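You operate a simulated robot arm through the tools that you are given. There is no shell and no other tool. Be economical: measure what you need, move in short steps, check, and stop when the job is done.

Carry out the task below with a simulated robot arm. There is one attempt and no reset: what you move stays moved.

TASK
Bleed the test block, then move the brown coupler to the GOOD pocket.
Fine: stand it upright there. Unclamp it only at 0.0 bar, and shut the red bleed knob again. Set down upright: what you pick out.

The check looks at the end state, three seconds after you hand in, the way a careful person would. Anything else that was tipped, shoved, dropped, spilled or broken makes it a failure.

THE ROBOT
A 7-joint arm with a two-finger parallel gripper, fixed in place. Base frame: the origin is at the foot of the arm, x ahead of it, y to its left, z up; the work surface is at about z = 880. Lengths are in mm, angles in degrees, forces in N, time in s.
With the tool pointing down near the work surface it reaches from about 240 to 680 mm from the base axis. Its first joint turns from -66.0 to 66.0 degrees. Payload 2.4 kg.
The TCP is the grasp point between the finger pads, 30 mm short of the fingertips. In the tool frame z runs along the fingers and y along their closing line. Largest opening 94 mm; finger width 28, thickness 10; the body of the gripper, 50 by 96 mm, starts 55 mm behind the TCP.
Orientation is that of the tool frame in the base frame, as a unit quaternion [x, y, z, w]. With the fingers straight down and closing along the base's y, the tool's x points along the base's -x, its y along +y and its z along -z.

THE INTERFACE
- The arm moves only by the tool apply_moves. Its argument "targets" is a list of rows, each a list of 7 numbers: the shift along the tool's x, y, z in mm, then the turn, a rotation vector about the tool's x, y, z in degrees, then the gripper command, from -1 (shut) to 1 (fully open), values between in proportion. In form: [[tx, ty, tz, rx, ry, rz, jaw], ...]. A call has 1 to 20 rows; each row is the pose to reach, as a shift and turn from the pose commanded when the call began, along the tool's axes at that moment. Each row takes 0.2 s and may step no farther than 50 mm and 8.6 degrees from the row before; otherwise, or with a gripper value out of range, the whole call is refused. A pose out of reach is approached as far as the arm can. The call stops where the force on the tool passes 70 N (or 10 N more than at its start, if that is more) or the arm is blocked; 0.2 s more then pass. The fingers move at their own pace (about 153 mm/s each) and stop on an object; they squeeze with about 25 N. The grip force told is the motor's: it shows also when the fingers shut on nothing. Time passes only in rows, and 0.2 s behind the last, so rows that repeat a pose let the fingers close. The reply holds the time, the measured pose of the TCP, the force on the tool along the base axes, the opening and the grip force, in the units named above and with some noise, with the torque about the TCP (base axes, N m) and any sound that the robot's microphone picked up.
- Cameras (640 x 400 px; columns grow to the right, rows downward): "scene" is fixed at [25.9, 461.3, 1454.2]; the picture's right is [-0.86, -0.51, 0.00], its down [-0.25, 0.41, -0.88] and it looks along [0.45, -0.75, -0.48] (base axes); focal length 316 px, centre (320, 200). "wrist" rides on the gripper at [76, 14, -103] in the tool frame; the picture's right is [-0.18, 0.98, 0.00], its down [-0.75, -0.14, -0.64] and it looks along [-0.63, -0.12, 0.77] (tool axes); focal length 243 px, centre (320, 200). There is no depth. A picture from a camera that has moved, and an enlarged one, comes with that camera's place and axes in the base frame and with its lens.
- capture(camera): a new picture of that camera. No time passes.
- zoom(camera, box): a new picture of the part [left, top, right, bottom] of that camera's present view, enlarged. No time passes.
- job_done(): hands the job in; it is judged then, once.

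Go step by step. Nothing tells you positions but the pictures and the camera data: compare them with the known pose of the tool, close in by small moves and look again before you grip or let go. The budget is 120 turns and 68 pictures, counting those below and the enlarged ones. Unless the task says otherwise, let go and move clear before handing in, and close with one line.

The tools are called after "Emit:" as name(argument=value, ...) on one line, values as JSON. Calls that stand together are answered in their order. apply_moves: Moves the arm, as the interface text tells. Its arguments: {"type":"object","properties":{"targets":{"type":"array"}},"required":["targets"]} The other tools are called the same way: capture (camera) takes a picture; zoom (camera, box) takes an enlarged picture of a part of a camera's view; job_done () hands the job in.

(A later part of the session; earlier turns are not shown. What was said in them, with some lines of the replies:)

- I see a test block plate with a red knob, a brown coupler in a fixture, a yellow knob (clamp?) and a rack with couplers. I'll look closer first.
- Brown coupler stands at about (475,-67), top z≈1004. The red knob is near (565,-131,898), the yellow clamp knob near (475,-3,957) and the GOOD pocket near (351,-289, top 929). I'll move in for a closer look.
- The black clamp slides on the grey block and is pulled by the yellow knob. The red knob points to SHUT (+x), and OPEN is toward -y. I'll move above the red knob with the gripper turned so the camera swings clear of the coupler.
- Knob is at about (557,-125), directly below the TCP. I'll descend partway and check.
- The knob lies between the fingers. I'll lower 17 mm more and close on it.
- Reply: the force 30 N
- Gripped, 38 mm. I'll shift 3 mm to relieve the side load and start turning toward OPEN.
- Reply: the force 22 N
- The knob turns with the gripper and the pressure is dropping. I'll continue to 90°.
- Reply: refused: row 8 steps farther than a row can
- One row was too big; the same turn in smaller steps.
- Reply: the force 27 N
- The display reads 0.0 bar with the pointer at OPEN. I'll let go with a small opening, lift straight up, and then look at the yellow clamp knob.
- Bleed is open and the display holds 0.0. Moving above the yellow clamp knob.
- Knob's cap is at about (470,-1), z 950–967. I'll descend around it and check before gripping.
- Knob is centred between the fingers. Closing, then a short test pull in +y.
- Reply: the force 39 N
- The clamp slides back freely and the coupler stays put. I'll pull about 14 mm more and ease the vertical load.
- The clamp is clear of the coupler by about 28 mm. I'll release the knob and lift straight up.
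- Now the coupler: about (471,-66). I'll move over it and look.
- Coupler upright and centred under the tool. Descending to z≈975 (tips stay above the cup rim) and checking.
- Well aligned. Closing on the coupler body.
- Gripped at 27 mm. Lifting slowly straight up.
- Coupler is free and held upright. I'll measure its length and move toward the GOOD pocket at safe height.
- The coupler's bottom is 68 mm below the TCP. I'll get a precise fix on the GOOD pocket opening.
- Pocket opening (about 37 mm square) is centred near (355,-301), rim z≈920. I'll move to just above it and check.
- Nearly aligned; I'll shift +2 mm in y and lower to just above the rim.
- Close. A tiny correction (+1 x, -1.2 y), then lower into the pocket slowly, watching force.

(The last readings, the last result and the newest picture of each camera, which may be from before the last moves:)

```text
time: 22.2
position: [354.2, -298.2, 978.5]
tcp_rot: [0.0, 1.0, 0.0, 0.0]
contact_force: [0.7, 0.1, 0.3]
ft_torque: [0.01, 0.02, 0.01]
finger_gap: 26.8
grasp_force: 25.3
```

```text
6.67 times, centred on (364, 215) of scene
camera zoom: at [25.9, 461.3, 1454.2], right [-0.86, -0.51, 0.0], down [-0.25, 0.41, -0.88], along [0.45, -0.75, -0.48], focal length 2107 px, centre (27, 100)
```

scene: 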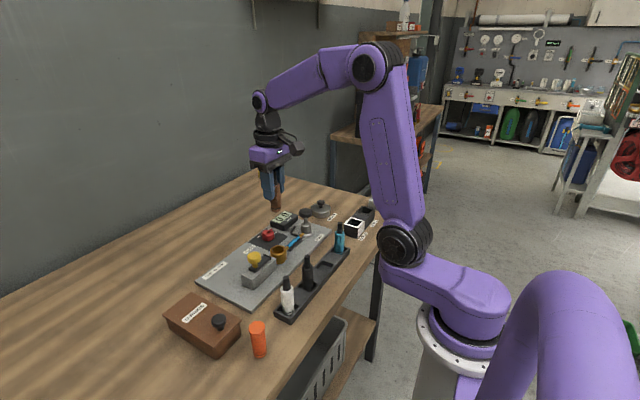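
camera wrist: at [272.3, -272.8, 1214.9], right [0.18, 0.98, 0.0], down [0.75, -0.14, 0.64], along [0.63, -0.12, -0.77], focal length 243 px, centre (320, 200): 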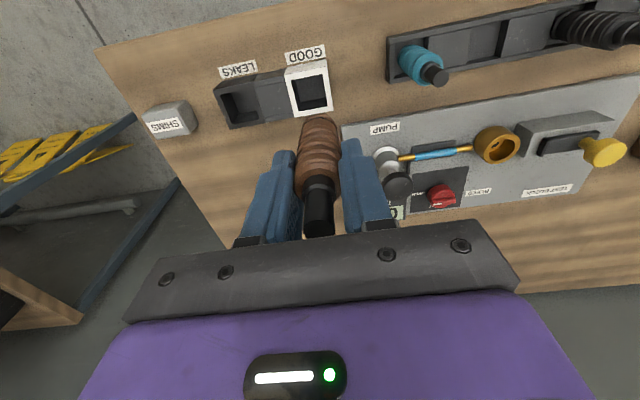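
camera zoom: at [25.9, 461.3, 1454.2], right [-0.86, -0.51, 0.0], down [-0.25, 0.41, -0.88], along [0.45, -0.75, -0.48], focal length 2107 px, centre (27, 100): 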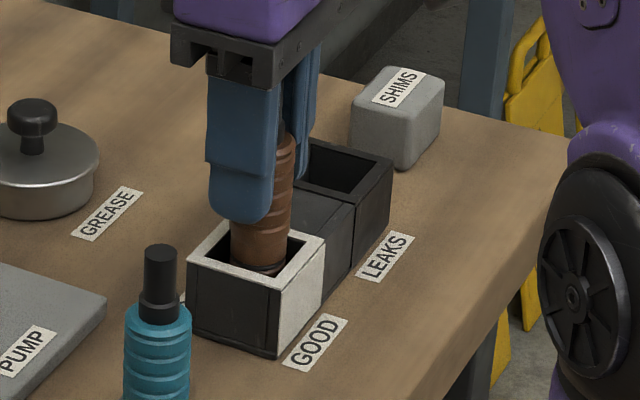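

It's entering the pocket without contact. Shift 1 mm and keep lowering.

Emit:
apply_moves(targets=[[-0.5, -1, 5, 0, 0, 0, -0.6], [-0.5, -1, 10, 0, 0, 0, -0.6], [-0.5, -1, 15, 0, 0, 0, -0.6], [-0.5, -1, 18, 0, 0, 0, -0.6]])

Emit:
zoom(camera="scene", box=[345, 195, 393, 235])

```text
time: 23.2
position: [357.5, -301.8, 960.6]
tcp_rot: [0.0, 1.0, 0.0, 0.0]
contact_force: [0.4, 0.2, -0.8]
ft_torque: [-0.01, -0.03, -0.01]
finger_gap: 26.8
grasp_force: 25.0
```

```text
10.00 times, centred on (369, 215) of scene
camera zoom: at [25.9, 461.3, 1454.2], right [-0.86, -0.51, 0.0], down [-0.25, 0.41, -0.88], along [0.45, -0.75, -0.48], focal length 3160 px, centre (-170, 50)
```

zoom: 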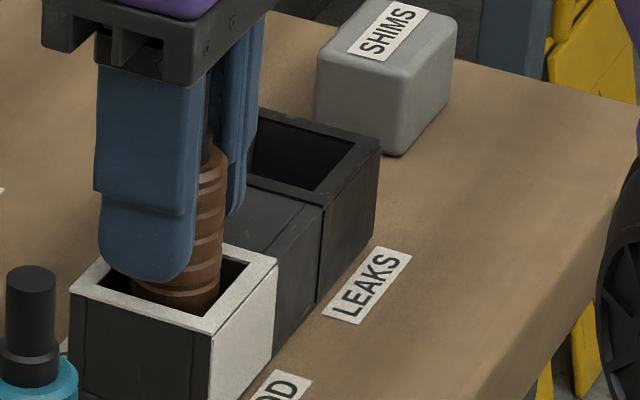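

No contact yet; bottom about z≈892. Small steps down.

Emit:
apply_moves(targets=[[0, 0, 2, 0, 0, 0, -0.6], [0, 0, 4, 0, 0, 0, -0.6]])

```text
time: 23.8
position: [358.1, -300.7, 958.0]
tcp_rot: [0.0, 1.0, 0.0, 0.001]
contact_force: [-0.8, 0.1, -0.3]
ft_torque: [-0.03, -0.02, -0.01]
finger_gap: 26.9
grasp_force: 25.1
```

Emit:
apply_moves(targets=[[0, 0, 1.5, 0, 0, 0, -0.6], [0, 0, 3, 0, 0, 0, -0.6]])

```text
time: 24.4
position: [358.0, -301.0, 954.7]
tcp_rot: [0.0, 1.0, -0.002, 0.001]
contact_force: [-1.8, 4.6, 20.9]
ft_torque: [0.34, 0.14, -0.04]
finger_gap: 27.0
grasp_force: 25.4
```

Contact at z≈955, with 21 N upward. I'll check whether it's the coupler on the floor or the fingers on the rim.

Emit:
zoom(camera="scene", box=[345, 195, 393, 235])

Emit:
zoom(camera="wrist", box=[220, 40, 420, 240])

```text
10.00 times, centred on (369, 215) of scene
camera zoom: at [25.6, 461.7, 1454.1], right [-0.86, -0.51, 0.0], down [-0.25, 0.41, -0.88], along [0.45, -0.75, -0.48], focal length 3160 px, centre (-170, 50)
```

zoom: 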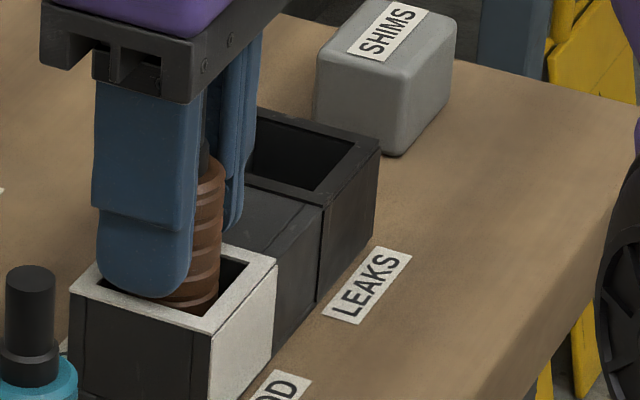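

```text
2.00 times, centred on (320, 140) of wrist
camera zoom: at [280.7, -287.1, 1057.7], right [0.18, 0.98, 0.0], down [0.75, -0.14, 0.64], along [0.63, -0.12, -0.77], focal length 485 px, centre (320, 320)
```

zoom: 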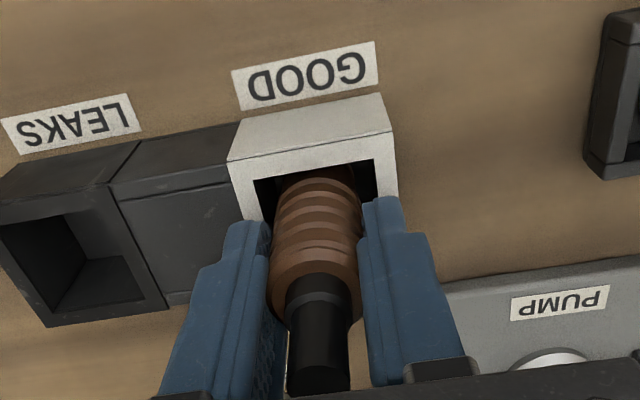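

Almost certainly seated on the floor (bottom ≈887) with the tips around the rim's height. I'll back up 2 mm so nothing drags on the rim, open partway, and look.

Emit:
apply_moves(targets=[[0, 0, -2, 0, 0, 0, -0.6], [0, 0, -2, 0, 0, 0, -0.3], [0, 0, -2, 0, 0, 0, -0.1], [0, 0, -2, 0, 0, 0, 0.1], [0, 0, -2, 0, 0, 0, 0.1]])

Emit:
zoom(camera="scene", box=[345, 195, 393, 235])

Emit:
zoom(camera="wrist", box=[220, 40, 420, 240])

```text
time: 25.6
position: [356.3, -300.4, 956.3]
tcp_rot: [0.0, 1.0, 0.0, 0.0]
contact_force: [-0.2, 0.5, 0.7]
ft_torque: [-0.01, -0.02, -0.03]
finger_gap: 51.9
grasp_force: 0.1
```

```text
10.00 times, centred on (369, 215) of scene
camera zoom: at [25.9, 461.3, 1454.2], right [-0.86, -0.51, 0.0], down [-0.25, 0.41, -0.88], along [0.45, -0.75, -0.48], focal length 3160 px, centre (-170, 50)
```

zoom: 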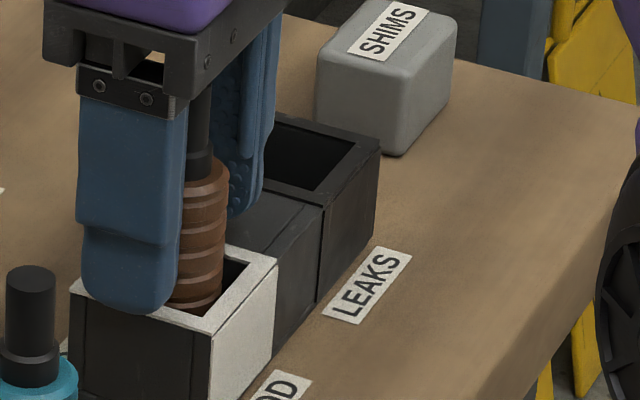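

```text
2.00 times, centred on (320, 140) of wrist
camera zoom: at [279.9, -287.0, 1059.3], right [0.18, 0.98, 0.0], down [0.75, -0.14, 0.64], along [0.63, -0.12, -0.77], focal length 485 px, centre (320, 320)
```

zoom: 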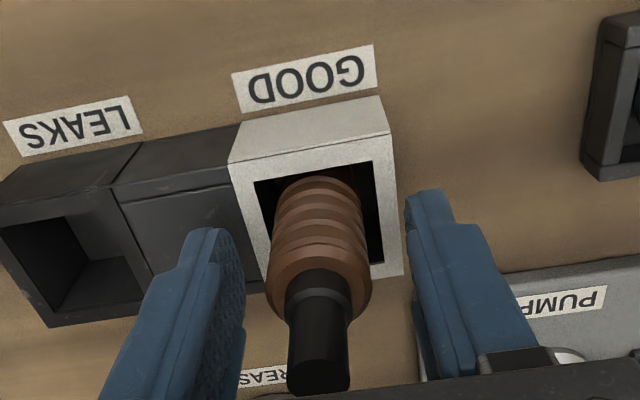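

The coupler stands upright on its own in the pocket. I'll raise straight up and clear.

Emit:
apply_moves(targets=[[0, 0, -25, 0, 0, 0, 0.15], [0, 0, -65, 0, 0, 0, 0.15], [0, 0, -105, 0, 0, 0, 0.15], [0, 0, -145, 0, 0, 0, 0.15]])

Emit:
zoom(camera="scene", box=[235, 175, 405, 285])

```text
time: 26.6
position: [356.5, -301.1, 1101.8]
tcp_rot: [0.0, 1.0, 0.001, 0.0]
contact_force: [-0.3, 0.4, -0.2]
ft_torque: [0.01, -0.01, 0.02]
finger_gap: 53.9
grasp_force: 0.0
```

```text
3.64 times, centred on (320, 230) of scene
camera zoom: at [25.9, 461.4, 1454.2], right [-0.86, -0.51, 0.0], down [-0.25, 0.41, -0.88], along [0.45, -0.75, -0.48], focal length 1149 px, centre (320, 91)
```

zoom: 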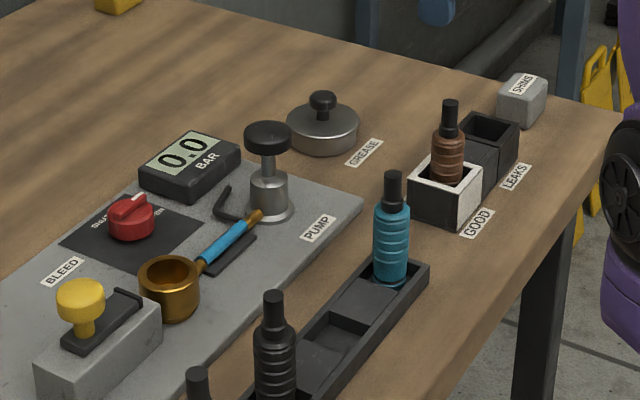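

Coupler stands upright in the GOOD pocket, and nothing else has changed. Next: return above the red knob to shut it.

Emit:
apply_moves(targets=[[-33, 29, 3, 0, 0, 0, 0.13], [-66, 58, 6, 0, 0, 0, 0.13], [-99, 87, 9, 0, 0, 0, 0.13], [-132, 117, 12, 0, 0, 0, 0.13], [-165, 146, 16, 0, 0, 0, 0.13], [-198, 175, 20, 0, 0, 0, 0.13]])

Emit:
capture(camera="wrist")

```text
time: 28.0
position: [553.6, -125.8, 1081.8]
tcp_rot: [0.0, 1.0, 0.0, 0.001]
contact_force: [1.4, 0.3, 0.2]
ft_torque: [0.02, 0.0, -0.03]
finger_gap: 53.1
grasp_force: 0.2
```

```text
15 pictures are left
camera wrist: at [477.7, -111.3, 1184.4], right [0.18, 0.98, 0.0], down [0.75, -0.14, 0.64], along [0.63, -0.12, -0.77], focal length 243 px, centre (320, 200)
```

wrist: 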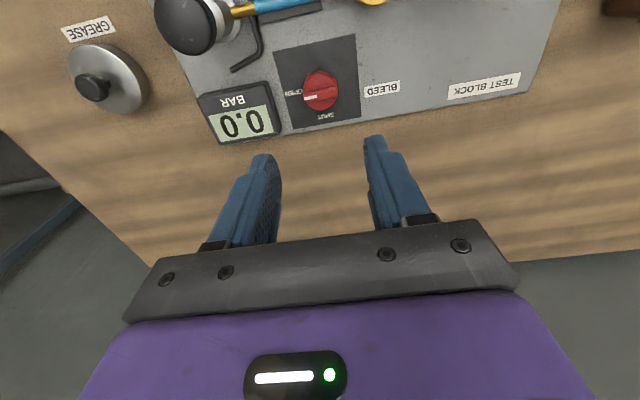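

Aligned. Descend and check.

Emit:
apply_moves(targets=[[0, 0, 45, 0, 0, 0, 0.13], [0, 0, 90, 0, 0, 0, 0.13], [0, 0, 125, 0, 0, 0, 0.13], [0, 0, 138, 0, 0, 0, 0.13]])

Emit:
capture(camera="wrist")

```text
time: 29.0
position: [554.4, -126.9, 943.4]
tcp_rot: [0.0, 1.0, 0.0, 0.0]
contact_force: [-0.1, 0.1, 0.2]
ft_torque: [0.0, -0.02, 0.01]
finger_gap: 53.0
grasp_force: 0.2
```

```text
14 pictures are left
camera wrist: at [479.2, -113.0, 1046.1], right [0.18, 0.98, 0.0], down [0.75, -0.14, 0.64], along [0.63, -0.12, -0.77], focal length 243 px, centre (320, 200)
```

wrist: 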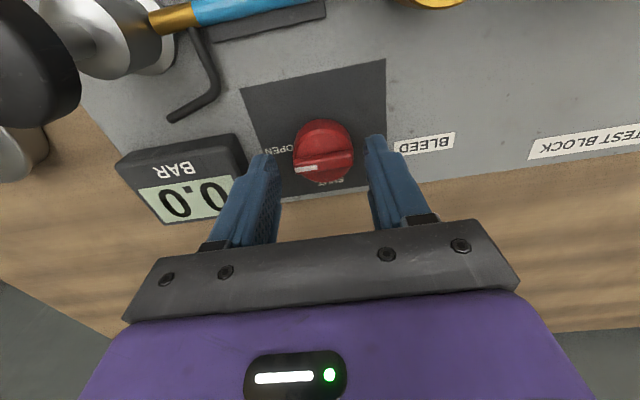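

Narrow the opening a bit for clearance from the gauge, lower, and grip the knob.

Emit:
apply_moves(targets=[[0, 0.5, 0, 0, 0, 0, 0.0], [0, 0.5, 9, 0, 0, 0, 0.0], [0, 0.5, 17, 0, 0, 0, 0.0], [0, 0.5, 17, 0, 0, 0, -0.5], [0, 0.5, 17, 0, 0, 0, -0.5]])

```text
time: 30.2
position: [555.7, -124.9, 927.6]
tcp_rot: [-0.001, 1.0, -0.001, 0.001]
contact_force: [-2.0, 10.0, 11.9]
ft_torque: [-0.19, 0.84, 0.0]
finger_gap: 37.7
grasp_force: 44.8
```

Gripped. Turning back 89° to SHUT.

Emit:
apply_moves(targets=[[0, 0, 0, 0, 0, -8.1, -0.5], [0, 0, 0, 0, 0, -16.2, -0.5], [0, 0, 0, 0, 0, -24.3, -0.5], [0, 0, 0, 0, 0, -32.4, -0.5], [0, 0, 0, 0, 0, -40.5, -0.5], [0, 0, 0, 0, 0, -48.6, -0.5], [0, 0, 0, 0, 0, -56.7, -0.5], [0, 0, 0, 0, 0, -64.8, -0.5], [0, 0, 0, 0, 0, -72.9, -0.5], [0, 0, 0, 0, 0, -81, -0.5], [0, 0, 0, 0, 0, -89, -0.5]])

Emit:
capture(camera="wrist")

```text
time: 32.6
position: [555.4, -123.1, 925.9]
tcp_rot: [-0.703, 0.711, -0.001, 0.001]
contact_force: [-6.3, 20.1, 31.5]
ft_torque: [0.69, 0.65, 0.01]
finger_gap: 37.4
grasp_force: 45.4
```

```text
13 pictures are left
camera wrist: at [539.2, -200.0, 1029.9], right [-0.98, 0.2, 0.0], down [0.15, 0.75, 0.64], along [0.13, 0.63, -0.77], focal length 243 px, centre (320, 200)
```

wrist: 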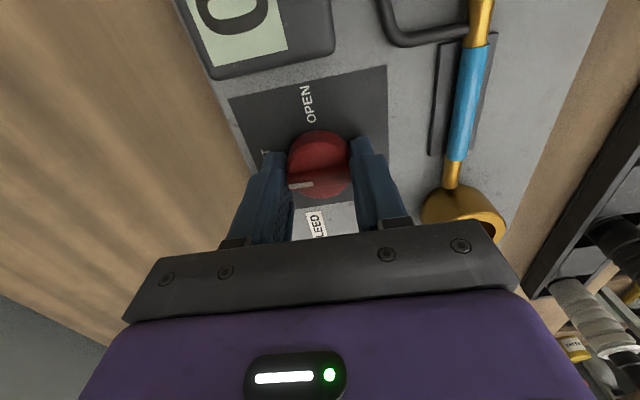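

Pointer is back at SHUT relative to the tool; I'll add 1.5° to be sure, then release and lift.

Emit:
apply_moves(targets=[[0, 0, -1, 0, 0, -1.5, -0.5], [0, 0, -1, 0, 0, -1.5, 0.25], [0, 0, -1, 0, 0, -1.5, 0.25], [0, 0, -40, 0, 0, -1.5, 0.25], [0, 0, -85, 0, 0, -1.5, 0.25], [0, 0, -130, 0, 0, -1.5, 0.25]])

Emit:
zoom(camera="wrist", box=[220, 20, 420, 160])

Emit:
zoom(camera="scene", box=[190, 175, 400, 315])

```text
time: 34.0
position: [558.1, -124.9, 1055.7]
tcp_rot: [0.711, -0.703, 0.0, 0.0]
contact_force: [0.6, 0.4, 0.0]
ft_torque: [0.01, -0.03, 0.02]
finger_gap: 58.8
grasp_force: 0.2
```

```text
2.86 times, centred on (320, 90) of wrist
camera zoom: at [545.0, -201.9, 1159.7], right [-0.98, 0.18, 0.0], down [0.14, 0.75, 0.64], along [0.11, 0.63, -0.77], focal length 693 px, centre (320, 514)
```

zoom: 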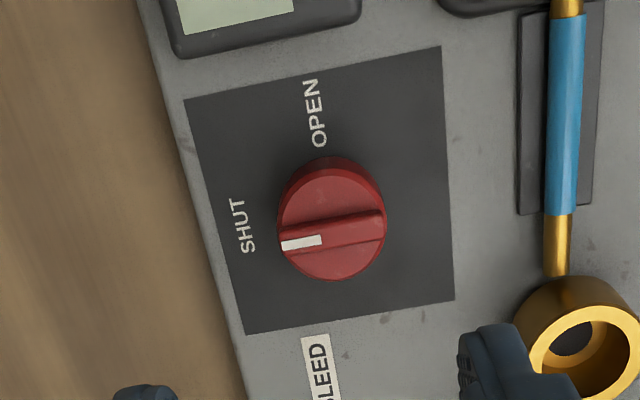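

```text
2.86 times, centred on (295, 245) of scene
camera zoom: at [25.9, 461.3, 1454.2], right [-0.86, -0.51, 0.0], down [-0.25, 0.41, -0.88], along [0.45, -0.75, -0.48], focal length 903 px, centre (391, 71)
```

zoom: 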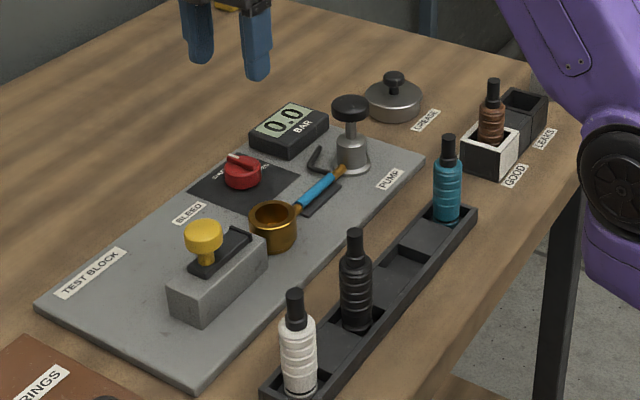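

The red knob points to SHUT, the gauge reads 0.0, and the brown coupler stands upright in the GOOD pocket with the gripper clear. Handing in.

Emit:
job_done()

```text
The job is handed in.
```

The job is handed in: I bled the block to 0.0 bar and only then unclamped the brown coupler. The coupler now stands upright in the GOOD pocket, the red bleed knob is shut again, and the last pictures show nothing else disturbed.
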